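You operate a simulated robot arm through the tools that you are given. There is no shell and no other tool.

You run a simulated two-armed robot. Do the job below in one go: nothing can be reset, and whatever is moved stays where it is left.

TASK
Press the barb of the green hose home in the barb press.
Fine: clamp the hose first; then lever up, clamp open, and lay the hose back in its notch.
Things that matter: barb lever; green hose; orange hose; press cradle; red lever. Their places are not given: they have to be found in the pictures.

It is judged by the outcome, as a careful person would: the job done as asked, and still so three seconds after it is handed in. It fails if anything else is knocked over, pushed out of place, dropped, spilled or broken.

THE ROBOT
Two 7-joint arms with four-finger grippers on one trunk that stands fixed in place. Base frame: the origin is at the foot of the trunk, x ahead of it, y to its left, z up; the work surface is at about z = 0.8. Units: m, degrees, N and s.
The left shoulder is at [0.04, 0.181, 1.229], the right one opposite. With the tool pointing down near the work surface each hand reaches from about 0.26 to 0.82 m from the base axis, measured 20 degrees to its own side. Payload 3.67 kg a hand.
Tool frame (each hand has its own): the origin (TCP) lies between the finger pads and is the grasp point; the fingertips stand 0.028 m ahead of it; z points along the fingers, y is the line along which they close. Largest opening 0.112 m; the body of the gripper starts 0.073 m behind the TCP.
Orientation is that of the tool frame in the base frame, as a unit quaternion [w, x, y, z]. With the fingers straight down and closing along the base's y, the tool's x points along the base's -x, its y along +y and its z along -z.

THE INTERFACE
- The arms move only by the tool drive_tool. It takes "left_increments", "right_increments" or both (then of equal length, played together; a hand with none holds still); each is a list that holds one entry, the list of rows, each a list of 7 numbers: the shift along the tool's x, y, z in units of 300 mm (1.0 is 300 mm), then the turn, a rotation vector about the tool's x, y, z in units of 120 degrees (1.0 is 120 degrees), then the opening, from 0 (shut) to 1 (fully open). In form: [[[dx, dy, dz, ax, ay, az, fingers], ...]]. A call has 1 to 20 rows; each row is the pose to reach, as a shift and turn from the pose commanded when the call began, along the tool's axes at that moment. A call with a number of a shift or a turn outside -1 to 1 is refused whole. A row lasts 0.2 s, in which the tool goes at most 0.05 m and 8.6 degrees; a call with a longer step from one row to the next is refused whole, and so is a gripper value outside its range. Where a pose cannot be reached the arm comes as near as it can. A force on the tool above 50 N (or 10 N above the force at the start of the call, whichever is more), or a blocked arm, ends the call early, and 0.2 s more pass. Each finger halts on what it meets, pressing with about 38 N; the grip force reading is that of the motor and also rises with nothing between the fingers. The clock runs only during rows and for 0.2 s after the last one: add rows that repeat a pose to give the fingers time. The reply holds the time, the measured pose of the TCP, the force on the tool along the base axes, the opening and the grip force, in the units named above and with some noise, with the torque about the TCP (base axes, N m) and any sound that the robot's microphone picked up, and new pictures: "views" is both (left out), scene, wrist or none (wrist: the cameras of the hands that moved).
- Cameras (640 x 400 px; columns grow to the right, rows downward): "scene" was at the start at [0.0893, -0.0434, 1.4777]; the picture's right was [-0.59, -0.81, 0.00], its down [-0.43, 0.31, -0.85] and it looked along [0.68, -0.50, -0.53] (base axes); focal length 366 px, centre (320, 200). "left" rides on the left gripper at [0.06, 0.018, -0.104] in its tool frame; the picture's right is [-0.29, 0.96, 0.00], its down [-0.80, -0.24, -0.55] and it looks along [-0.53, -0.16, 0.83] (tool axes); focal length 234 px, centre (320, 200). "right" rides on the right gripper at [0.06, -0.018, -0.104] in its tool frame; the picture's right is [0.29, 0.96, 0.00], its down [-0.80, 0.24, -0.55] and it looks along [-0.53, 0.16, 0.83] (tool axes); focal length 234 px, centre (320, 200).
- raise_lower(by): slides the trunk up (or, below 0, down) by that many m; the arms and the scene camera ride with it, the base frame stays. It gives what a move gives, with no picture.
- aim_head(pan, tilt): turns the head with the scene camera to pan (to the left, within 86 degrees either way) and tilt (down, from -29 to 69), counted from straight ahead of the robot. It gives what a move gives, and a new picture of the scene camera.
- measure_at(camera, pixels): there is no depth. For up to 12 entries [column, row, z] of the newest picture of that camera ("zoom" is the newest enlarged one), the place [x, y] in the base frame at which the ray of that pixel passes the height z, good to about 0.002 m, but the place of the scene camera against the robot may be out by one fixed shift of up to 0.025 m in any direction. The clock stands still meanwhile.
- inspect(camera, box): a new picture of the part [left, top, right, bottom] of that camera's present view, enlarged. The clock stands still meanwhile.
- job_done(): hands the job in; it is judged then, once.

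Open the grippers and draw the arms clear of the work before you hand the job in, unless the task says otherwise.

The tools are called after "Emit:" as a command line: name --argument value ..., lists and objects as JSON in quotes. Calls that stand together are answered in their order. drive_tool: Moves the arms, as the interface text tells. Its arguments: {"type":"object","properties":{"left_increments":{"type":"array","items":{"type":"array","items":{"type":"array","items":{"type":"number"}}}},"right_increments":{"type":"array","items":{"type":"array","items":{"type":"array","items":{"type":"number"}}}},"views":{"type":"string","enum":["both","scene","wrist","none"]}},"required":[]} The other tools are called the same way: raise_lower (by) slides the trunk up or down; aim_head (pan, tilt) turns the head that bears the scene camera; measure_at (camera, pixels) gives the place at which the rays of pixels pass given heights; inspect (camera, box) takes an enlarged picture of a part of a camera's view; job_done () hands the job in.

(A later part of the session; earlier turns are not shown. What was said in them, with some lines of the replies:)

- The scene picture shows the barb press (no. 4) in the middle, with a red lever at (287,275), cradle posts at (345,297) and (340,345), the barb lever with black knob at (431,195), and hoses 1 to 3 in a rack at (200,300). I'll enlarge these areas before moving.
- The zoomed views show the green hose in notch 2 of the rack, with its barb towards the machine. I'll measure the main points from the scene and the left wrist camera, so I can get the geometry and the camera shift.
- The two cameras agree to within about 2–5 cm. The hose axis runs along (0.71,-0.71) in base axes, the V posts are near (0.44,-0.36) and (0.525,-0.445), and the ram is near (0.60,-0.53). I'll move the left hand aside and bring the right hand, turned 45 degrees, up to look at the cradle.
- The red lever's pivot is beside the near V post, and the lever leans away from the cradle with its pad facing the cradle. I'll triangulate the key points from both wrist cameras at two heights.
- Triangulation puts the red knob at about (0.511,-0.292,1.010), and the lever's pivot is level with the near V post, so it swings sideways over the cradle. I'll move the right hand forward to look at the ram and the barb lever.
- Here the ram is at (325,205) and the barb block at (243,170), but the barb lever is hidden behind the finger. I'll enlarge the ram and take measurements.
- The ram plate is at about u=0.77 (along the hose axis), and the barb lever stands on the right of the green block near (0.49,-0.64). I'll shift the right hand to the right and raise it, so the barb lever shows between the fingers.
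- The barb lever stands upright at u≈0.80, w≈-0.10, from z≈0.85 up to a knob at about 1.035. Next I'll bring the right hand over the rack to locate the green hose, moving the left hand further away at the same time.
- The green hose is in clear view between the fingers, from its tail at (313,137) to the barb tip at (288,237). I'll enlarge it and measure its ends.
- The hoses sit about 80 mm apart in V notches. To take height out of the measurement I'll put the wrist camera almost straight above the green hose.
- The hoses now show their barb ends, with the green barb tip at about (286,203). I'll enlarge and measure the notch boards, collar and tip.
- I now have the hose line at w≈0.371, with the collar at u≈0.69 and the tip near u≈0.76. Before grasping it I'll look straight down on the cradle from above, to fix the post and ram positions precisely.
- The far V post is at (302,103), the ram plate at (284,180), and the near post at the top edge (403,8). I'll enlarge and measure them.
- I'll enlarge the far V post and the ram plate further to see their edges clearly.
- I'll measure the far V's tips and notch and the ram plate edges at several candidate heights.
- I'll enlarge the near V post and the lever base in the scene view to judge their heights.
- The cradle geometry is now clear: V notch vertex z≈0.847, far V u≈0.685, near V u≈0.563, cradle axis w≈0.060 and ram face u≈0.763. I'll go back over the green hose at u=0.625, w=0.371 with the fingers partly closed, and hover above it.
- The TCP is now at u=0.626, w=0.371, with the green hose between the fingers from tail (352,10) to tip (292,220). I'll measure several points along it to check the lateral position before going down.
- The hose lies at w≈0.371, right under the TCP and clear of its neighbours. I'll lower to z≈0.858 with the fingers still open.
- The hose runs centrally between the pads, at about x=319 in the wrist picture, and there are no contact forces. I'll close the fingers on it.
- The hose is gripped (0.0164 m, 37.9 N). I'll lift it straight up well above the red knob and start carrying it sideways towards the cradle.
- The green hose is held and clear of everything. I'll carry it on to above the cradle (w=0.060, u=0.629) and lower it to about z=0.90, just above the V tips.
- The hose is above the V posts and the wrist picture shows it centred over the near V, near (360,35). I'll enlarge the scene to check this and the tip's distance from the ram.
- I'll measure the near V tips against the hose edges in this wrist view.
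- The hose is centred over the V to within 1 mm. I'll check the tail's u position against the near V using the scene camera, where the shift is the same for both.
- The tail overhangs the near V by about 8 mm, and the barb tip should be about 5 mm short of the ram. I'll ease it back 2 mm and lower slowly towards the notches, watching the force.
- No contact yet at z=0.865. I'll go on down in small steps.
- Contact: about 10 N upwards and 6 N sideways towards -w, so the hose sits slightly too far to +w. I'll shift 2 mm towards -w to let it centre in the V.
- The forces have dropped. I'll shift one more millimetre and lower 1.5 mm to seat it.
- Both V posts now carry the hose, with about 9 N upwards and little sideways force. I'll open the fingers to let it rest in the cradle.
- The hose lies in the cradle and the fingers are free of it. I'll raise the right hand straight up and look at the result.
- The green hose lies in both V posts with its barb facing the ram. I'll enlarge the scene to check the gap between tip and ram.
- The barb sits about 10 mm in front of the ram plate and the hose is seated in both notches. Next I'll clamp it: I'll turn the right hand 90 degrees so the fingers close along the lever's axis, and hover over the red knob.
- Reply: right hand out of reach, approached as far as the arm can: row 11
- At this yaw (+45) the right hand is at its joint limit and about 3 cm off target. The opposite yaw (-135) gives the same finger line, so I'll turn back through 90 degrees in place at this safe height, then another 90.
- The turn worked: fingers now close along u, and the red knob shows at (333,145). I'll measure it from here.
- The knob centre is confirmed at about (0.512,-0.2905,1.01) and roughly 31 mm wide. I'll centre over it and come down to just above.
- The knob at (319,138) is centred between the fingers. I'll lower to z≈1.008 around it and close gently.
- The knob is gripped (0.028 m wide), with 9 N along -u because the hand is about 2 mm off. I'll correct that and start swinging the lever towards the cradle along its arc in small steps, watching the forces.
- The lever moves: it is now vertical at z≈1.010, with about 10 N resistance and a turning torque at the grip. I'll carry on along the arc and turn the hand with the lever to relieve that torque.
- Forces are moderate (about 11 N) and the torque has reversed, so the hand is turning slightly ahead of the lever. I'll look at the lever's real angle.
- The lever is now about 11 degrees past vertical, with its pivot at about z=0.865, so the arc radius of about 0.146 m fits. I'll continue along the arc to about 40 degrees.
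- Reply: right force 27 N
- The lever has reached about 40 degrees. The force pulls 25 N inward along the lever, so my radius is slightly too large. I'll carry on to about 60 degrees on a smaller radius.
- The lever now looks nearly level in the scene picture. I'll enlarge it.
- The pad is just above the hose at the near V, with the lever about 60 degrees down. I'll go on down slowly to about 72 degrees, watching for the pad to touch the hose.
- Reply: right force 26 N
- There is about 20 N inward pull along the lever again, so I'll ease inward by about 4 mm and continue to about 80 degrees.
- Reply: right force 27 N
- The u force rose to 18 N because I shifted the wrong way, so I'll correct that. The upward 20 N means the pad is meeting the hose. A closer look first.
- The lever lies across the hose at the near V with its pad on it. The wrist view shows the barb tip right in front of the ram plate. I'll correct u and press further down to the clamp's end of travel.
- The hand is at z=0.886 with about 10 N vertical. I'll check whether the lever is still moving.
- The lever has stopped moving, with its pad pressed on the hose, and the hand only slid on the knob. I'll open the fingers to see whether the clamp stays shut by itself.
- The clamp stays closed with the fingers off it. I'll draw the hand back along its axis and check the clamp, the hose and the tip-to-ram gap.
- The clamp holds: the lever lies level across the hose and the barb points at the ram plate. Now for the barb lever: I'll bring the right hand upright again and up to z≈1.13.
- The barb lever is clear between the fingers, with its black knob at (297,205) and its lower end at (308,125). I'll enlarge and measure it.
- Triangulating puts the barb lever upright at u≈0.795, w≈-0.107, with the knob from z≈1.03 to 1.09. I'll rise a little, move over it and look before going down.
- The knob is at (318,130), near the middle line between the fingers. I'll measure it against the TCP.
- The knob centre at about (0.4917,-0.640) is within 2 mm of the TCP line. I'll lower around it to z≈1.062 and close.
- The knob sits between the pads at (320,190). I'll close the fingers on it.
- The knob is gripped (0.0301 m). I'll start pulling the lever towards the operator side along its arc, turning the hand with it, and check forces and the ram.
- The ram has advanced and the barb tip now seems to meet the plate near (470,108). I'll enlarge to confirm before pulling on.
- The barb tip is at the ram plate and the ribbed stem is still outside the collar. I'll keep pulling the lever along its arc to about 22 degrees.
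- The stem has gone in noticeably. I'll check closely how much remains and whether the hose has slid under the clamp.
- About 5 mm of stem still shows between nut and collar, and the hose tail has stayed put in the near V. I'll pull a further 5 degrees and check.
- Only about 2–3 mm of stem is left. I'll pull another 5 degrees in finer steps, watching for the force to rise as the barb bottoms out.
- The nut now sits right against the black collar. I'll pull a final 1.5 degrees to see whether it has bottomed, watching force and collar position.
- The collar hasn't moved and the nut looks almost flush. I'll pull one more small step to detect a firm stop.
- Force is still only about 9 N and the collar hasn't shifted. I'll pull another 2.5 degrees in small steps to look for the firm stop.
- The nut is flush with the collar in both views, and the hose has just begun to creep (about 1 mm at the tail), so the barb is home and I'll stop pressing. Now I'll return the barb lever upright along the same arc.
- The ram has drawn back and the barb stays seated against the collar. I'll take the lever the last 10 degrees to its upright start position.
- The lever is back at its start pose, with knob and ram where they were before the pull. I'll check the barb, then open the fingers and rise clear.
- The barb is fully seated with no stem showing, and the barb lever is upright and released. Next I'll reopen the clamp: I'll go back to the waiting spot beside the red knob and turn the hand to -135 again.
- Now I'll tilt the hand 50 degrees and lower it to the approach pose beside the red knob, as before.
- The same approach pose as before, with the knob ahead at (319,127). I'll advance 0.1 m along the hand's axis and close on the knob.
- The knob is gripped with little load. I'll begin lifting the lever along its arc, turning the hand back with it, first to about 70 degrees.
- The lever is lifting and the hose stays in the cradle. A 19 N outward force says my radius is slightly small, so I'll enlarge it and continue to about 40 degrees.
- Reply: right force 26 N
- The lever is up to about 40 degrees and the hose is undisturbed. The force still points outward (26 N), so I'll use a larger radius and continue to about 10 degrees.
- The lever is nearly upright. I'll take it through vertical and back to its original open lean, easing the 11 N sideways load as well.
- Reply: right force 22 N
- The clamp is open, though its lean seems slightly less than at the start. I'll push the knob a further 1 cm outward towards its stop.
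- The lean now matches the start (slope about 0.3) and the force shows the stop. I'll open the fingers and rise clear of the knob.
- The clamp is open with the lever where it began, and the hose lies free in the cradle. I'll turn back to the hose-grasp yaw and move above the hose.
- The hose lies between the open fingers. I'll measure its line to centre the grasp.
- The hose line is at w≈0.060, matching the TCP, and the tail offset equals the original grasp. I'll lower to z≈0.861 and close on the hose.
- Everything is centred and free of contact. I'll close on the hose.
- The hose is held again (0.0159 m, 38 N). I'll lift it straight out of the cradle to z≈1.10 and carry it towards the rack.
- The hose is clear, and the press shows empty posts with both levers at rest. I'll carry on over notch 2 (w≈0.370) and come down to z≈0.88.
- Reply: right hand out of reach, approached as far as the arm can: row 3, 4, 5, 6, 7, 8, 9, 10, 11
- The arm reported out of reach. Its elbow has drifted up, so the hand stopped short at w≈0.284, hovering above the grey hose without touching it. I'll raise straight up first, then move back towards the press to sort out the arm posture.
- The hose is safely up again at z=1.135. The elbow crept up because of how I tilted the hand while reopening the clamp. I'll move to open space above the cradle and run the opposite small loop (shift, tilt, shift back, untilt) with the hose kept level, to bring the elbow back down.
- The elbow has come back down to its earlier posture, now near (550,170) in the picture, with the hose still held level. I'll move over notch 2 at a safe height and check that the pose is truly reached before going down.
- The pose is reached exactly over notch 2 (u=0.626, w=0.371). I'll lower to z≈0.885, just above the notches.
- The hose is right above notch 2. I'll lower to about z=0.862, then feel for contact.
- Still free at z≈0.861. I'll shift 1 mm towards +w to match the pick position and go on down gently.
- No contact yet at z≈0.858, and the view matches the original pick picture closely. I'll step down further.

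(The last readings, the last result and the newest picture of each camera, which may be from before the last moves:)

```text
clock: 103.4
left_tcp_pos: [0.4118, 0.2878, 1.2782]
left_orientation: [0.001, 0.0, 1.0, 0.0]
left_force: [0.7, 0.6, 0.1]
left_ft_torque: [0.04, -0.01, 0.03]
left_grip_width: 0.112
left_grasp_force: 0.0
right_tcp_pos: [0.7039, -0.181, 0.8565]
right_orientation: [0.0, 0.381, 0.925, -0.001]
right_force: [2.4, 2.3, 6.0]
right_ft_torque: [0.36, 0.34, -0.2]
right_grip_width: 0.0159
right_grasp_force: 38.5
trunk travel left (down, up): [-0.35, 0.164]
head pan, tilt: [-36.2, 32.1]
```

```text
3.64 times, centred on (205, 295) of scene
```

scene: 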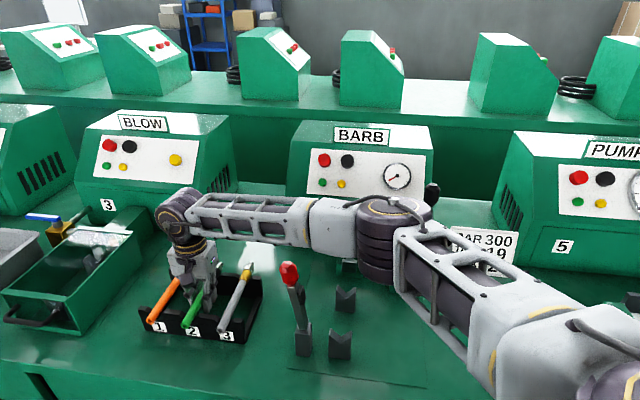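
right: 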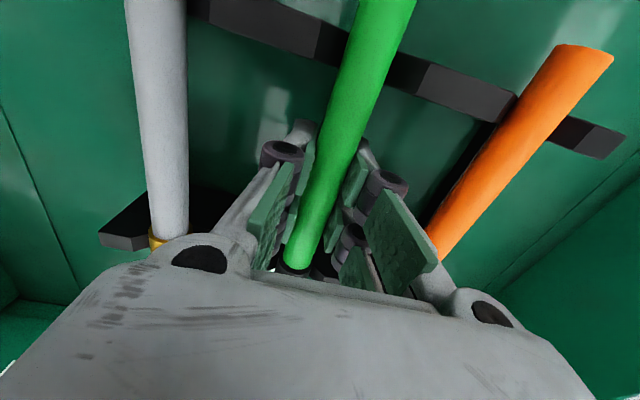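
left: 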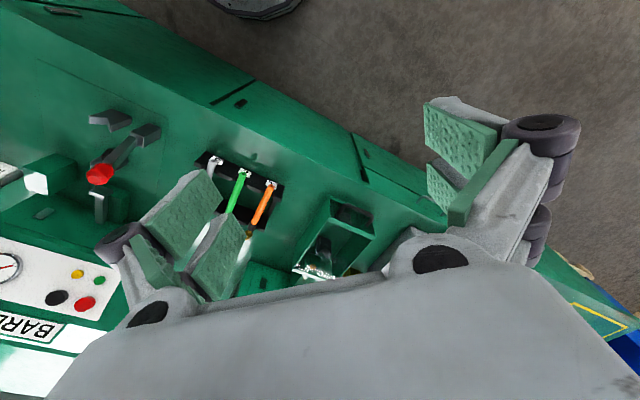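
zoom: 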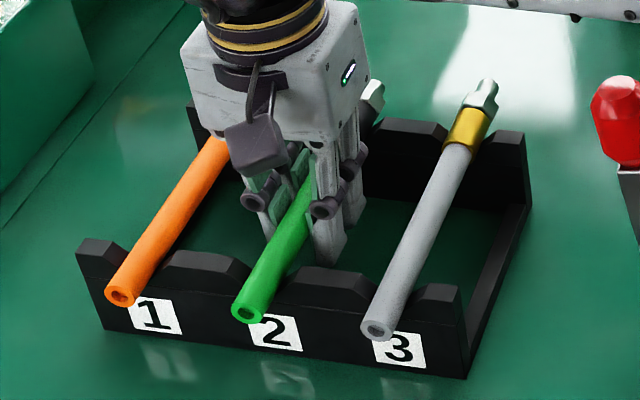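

Contact has begun at the front board (6 N up, 3 N towards +w). I'll shift 1 mm to +w and lower another 1.5 mm to seat it.

Emit:
drive_tool --right_increments '[[[0, 0.004, 0, 0, 0, 0, 0], [0, 0.004, 0.003, 0, 0, 0, 0], [0, 0.004, 0.005, 0, 0, 0, 0], [0, 0.004, 0.005, 0, 0, 0, 0]]]' --views "none"

```text
clock: 104.4
left_tcp_pos: [0.4102, 0.2875, 1.2779]
left_orientation: [0.001, 0.0, 1.0, 0.001]
left_force: [0.0, -0.2, -0.2]
left_ft_torque: [-0.01, 0.02, 0.01]
left_grip_width: 0.1118
left_grasp_force: 0.3
right_tcp_pos: [0.7039, -0.1801, 0.8573]
right_orientation: [0.001, 0.382, 0.924, 0.0]
right_force: [2.9, -3.4, 17.6]
right_ft_torque: [0.6, 0.58, -0.07]
right_grip_width: 0.0159
right_grasp_force: 37.7
trunk travel left (down, up): [-0.35, 0.164]
head pan, tilt: [-36.2, 32.1]
```

The hose is now seated, with 18 N up and no side load. I'll ease up 1 mm and open the fingers.

Emit:
drive_tool --right_increments '[[[0, 0, -0.003, 0, 0, 0, 0.05], [0, 0, -0.003, 0, 0, 0, 0.2], [0, 0, -0.003, 0, 0, 0, 0.4], [0, 0, -0.003, 0, 0, 0, 0.5], [0, 0, -0.003, 0, 0, 0, 0.5]]]' --views "both"

Emit:
inspect --camera "scene" --box '[140, 240, 270, 350]'

```text
clock: 105.6
left_tcp_pos: [0.4112, 0.2874, 1.278]
left_orientation: [-0.001, 0.001, 1.0, 0.0]
left_force: [0.2, 0.7, -0.1]
left_ft_torque: [0.0, -0.05, 0.01]
left_grip_width: 0.1122
left_grasp_force: 0.0
right_tcp_pos: [0.7029, -0.1807, 0.8559]
right_orientation: [0.001, 0.382, 0.924, -0.001]
right_force: [0.0, -0.6, -0.8]
right_ft_torque: [-0.02, 0.01, -0.02]
right_grip_width: 0.0561
right_grasp_force: 0.1
trunk travel left (down, up): [-0.35, 0.164]
head pan, tilt: [-36.2, 32.1]
```

scene: 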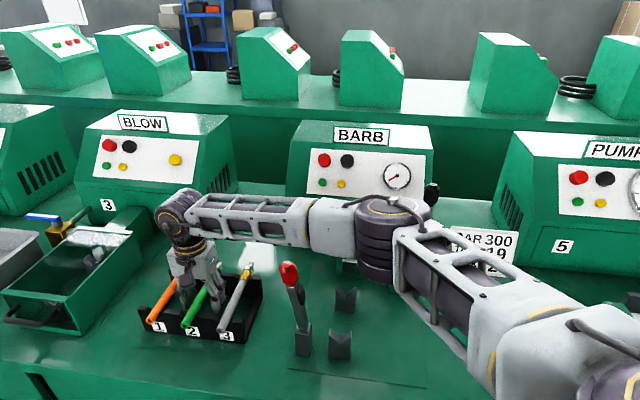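
right: 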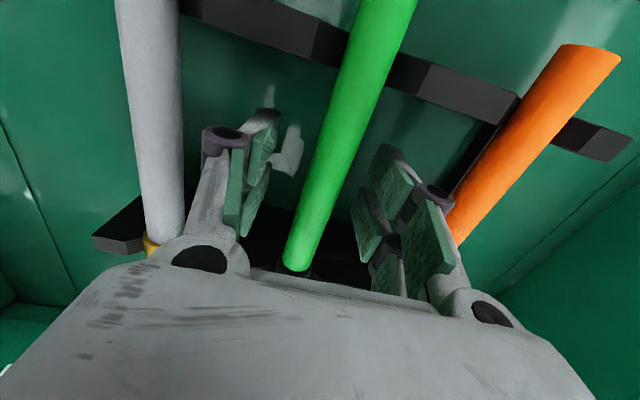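

```text
3.64 times, centred on (205, 295) of scene
```

zoom: 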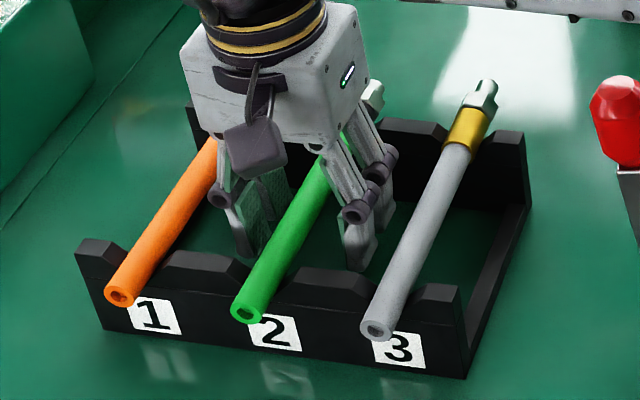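

The hose rests in notch 2 and the fingers are open and clear. I'll raise the hand straight up and check the rack.

Emit:
drive_tool --right_increments '[[[0, 0, -0.04, 0, 0, 0, 0.5], [0, 0, -0.12, 0, 0, 0, 0.5], [0, 0, -0.25, 0, 0, 0, 0.5], [0, 0, -0.4, 0, 0, 0, 0.5], [0, 0, -0.55, 0, 0, 0, 0.5], [0, 0, -0.7, 0, 0, 0, 0.5], [0, 0, -0.85, 0, 0, 0, 0.5], [0, 0, -0.95, 0, 0, 0, 0.5]]]' --views "both"

Emit:
inspect --camera "scene" --box '[130, 230, 280, 350]'

Emit:
inspect --camera "right" --box '[200, 0, 440, 200]'

```text
clock: 107.4
left_tcp_pos: [0.4113, 0.2862, 1.2783]
left_orientation: [0.0, 0.0, 1.0, 0.0]
left_force: [0.8, 0.2, 0.4]
left_ft_torque: [0.03, -0.01, 0.01]
left_grip_width: 0.1119
left_grasp_force: 0.0
right_tcp_pos: [0.7052, -0.1788, 1.1408]
right_orientation: [-0.001, 0.382, 0.924, -0.001]
right_force: [0.3, -0.1, 0.1]
right_ft_torque: [-0.03, 0.04, -0.05]
right_grip_width: 0.0557
right_grasp_force: 0.2
trunk travel left (down, up): [-0.35, 0.164]
head pan, tilt: [-36.2, 32.1]
```

scene: 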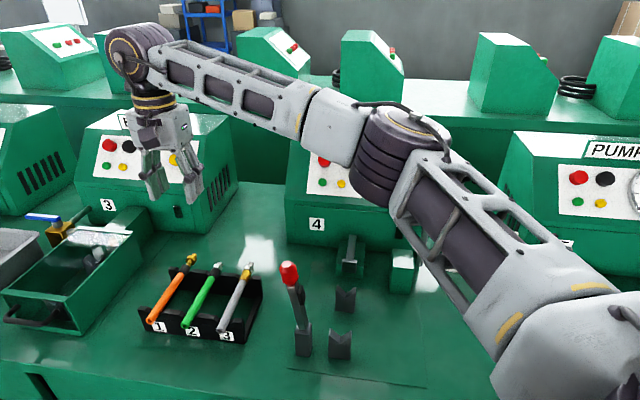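
right: 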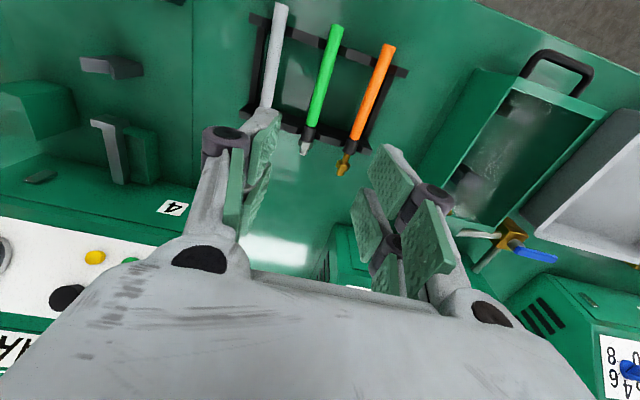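

```text
3.33 times, centred on (205, 290) of scene
```

zoom: 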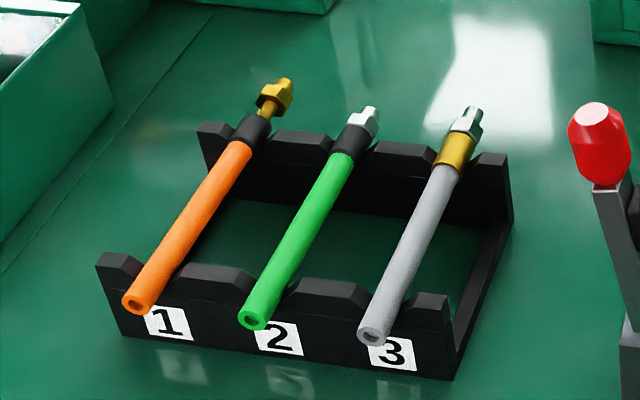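

```text
2.00 times, centred on (320, 100) of right
```

zoom: 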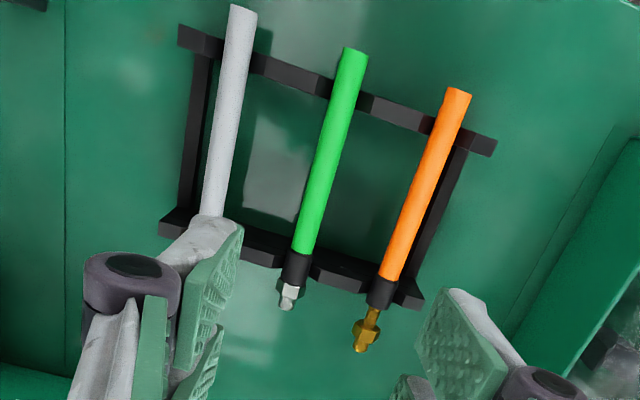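

The green hose is back in notch 2 with its barb fully home and its neighbours undisturbed. I'll draw the right arm back to near its start pose at a safe height.

Emit:
drive_tool --right_increments '[[[0, -0.05, -0.1, 0, 0, 0, 0.6], [0, -0.15, -0.18, 0, 0, 0, 0.7], [0, -0.28, -0.22, 0, 0, 0, 0.8], [0, -0.42, -0.22, 0, 0, 0, 0.9], [0, -0.56, -0.22, 0, 0, 0, 1], [0, -0.7, -0.22, 0, 0, 0, 1], [0, -0.84, -0.22, 0, 0, 0, 1]]]' --views "none"

Emit:
drive_tool --right_increments '[[[0.02, -0.12, 0, 0, 0, 0, 1], [0.06, -0.26, 0, 0, 0, 0, 1], [0.12, -0.4, 0, 0, 0, 0, 1], [0.18, -0.54, 0, 0, 0, 0, 1], [0.22, -0.68, 0, 0, 0, 0, 1]]]' --views "both"

```text
clock: 109.0
left_tcp_pos: [0.4097, 0.2865, 1.2785]
left_orientation: [0.001, -0.001, 1.0, 0.001]
left_force: [-0.7, -0.6, -1.0]
left_ft_torque: [0.01, -0.01, 0.02]
left_grip_width: 0.1121
left_grasp_force: 0.0
right_tcp_pos: [0.5267, -0.3594, 1.2064]
right_orientation: [0.001, 0.382, 0.924, 0.0]
right_force: [-0.4, 0.0, 0.8]
right_ft_torque: [0.03, -0.03, -0.01]
right_grip_width: 0.112
right_grasp_force: 0.0
trunk travel left (down, up): [-0.35, 0.164]
head pan, tilt: [-36.2, 32.1]
```

```text
clock: 110.4
left_tcp_pos: [0.4121, 0.2867, 1.2782]
left_orientation: [0.0, 0.0, 1.0, 0.0]
left_force: [-0.1, 0.4, -0.4]
left_ft_torque: [-0.04, -0.03, -0.05]
left_grip_width: 0.1119
left_grasp_force: 0.1
right_tcp_pos: [0.3678, -0.4261, 1.1356]
right_orientation: [-0.095, 0.377, 0.92, -0.038]
right_force: [-0.2, 0.0, 0.1]
right_ft_torque: [0.02, -0.03, -0.03]
right_grip_width: 0.1119
right_grasp_force: 0.0
right hand out of reach, approached as far as the arm can: row 4, 5
trunk travel left (down, up): [-0.35, 0.164]
head pan, tilt: [-36.2, 32.1]
stopped in row 5 (right hand): the arm was blocked; the commanded pose is now the measured one
```

scene: 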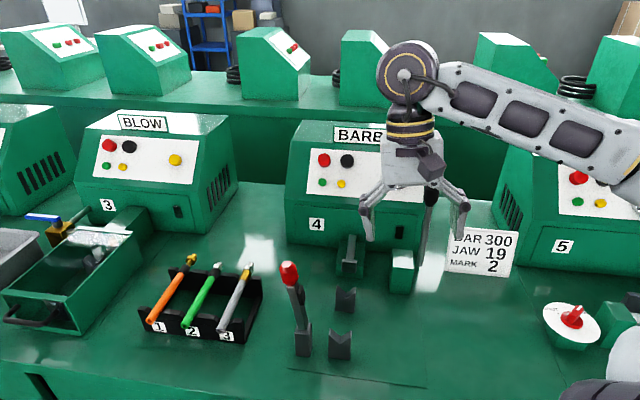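
right: 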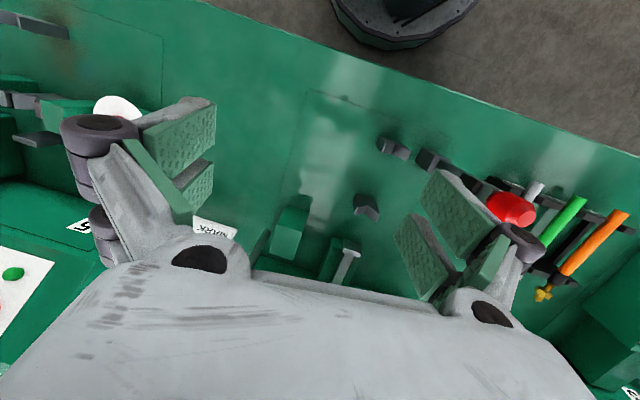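

The hand stopped at (0.368,-0.426,1.136), slightly tilted, at an arm limit and with no force on the tool. I'll check that the area around the elbow and dial on the right is undisturbed before lifting away.

Emit:
inspect --camera "scene" --box '[480, 230, 640, 400]'

Emit:
inspect --camera "scene" --box '[270, 160, 450, 370]'

```text
2.35 times, centred on (560, 315) of scene
```

zoom: 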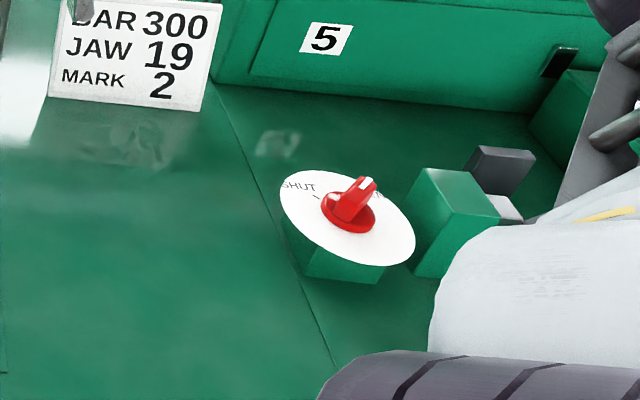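

```text
1.90 times, centred on (360, 265) of scene
```

zoom: 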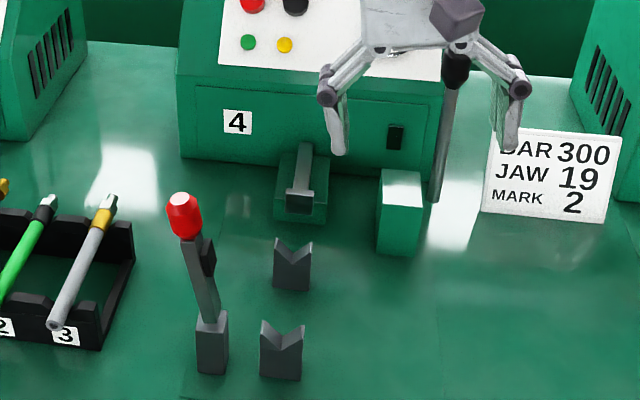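

Nothing is disturbed: both levers are in their start positions and the dial and sign are unchanged. I'll lift the hand a little and level it, away from the press.

Emit:
drive_tool --right_increments '[[[0.0, 0.03, -0.06, 0, -0.02, 0, 1], [0.02, 0.06, -0.14, 0, -0.05, 0, 1], [0.05, 0.08, -0.22, 0, -0.075, 0, 1], [0.08, 0.1, -0.3, 0, -0.0975, 0, 1]]]' --views "both"

```text
clock: 111.4
left_tcp_pos: [0.4103, 0.2876, 1.2786]
left_orientation: [0.0, 0.001, 1.0, 0.0]
left_force: [-0.9, 0.3, -0.9]
left_ft_torque: [-0.01, 0.01, 0.01]
left_grip_width: 0.1118
left_grasp_force: 0.1
right_tcp_pos: [0.3919, -0.3874, 1.2228]
right_orientation: [0.001, 0.371, 0.925, -0.078]
right_force: [0.4, 0.6, 0.3]
right_ft_torque: [-0.02, 0.01, -0.01]
right_grip_width: 0.1119
right_grasp_force: 0.1
trunk travel left (down, up): [-0.35, 0.164]
head pan, tilt: [-36.2, 32.1]
```

scene: 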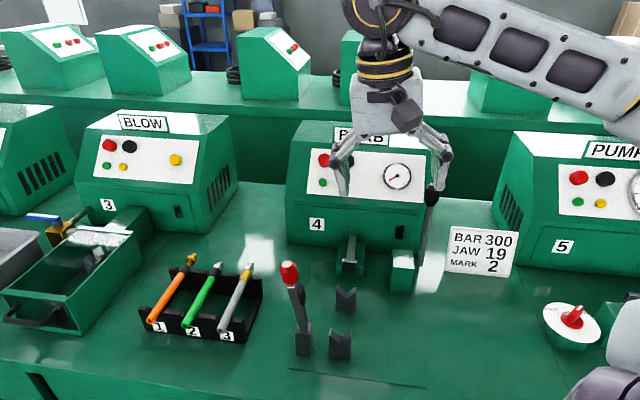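
right: 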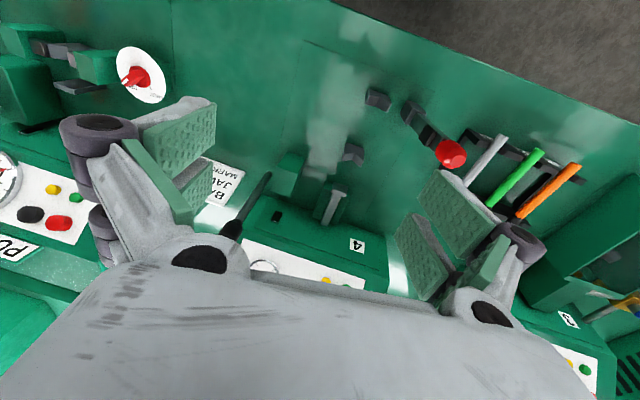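

The right hand is now at z=1.22, well above everything. I'll take one last close look at the green barb and at the press.

Emit:
inspect --camera "scene" --box '[180, 240, 270, 300]'

Emit:
inspect --camera "scene" --box '[270, 170, 450, 370]'

```text
6.67 times, centred on (225, 270) of scene
```

zoom: 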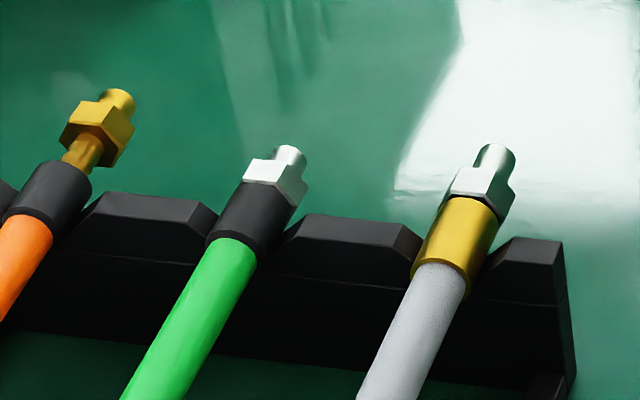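

```text
2.00 times, centred on (360, 270) of scene
```

zoom: 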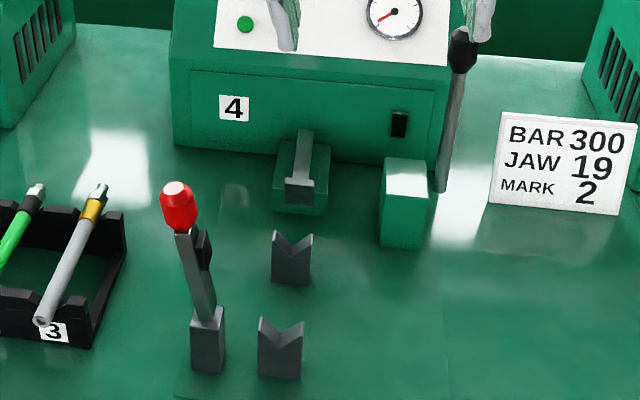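

The job looks complete:
- **Barb:** the green barb is flush with its collar, like the finished grey one.
- **Hose:** it lies in notch 2 again.
- **Levers:** the barb lever is up and the clamp is open. The red lever leans about 3 degrees less than at the start, but it has stayed there since I let go of it.
- **Hands:** both are open and clear of the work.

I'm handing it in.

Emit:
job_done

```text
The job is handed in.
```

The green hose's barb is pressed home: its nut sits flush against the collar, like the finished grey hose. The hose is back in notch 2, and the job is handed in.

- **Order:** I clamped the hose first and pressed the barb. Then I raised the barb lever, opened the clamp and laid the hose back.
- **Pressing:** I stopped when the nut met the collar and the hose just began to creep, about 1 mm, under the clamp.
- **Red lever:** it is open, but leans about 3 degrees less than it did at the start. It stayed put for the last 30 seconds.
- **Near miss:** on the way back to the rack the right arm hit its reach limit and stopped above the grey hose without touching it. I raised it, corrected the arm's posture and finished the placement.
- **Blocked arm:** while I was drawing the right arm back, it stopped as blocked once, with no force on the hand. In the pictures taken afterwards everything else was still in place.

Both grippers are open and clear of the work.
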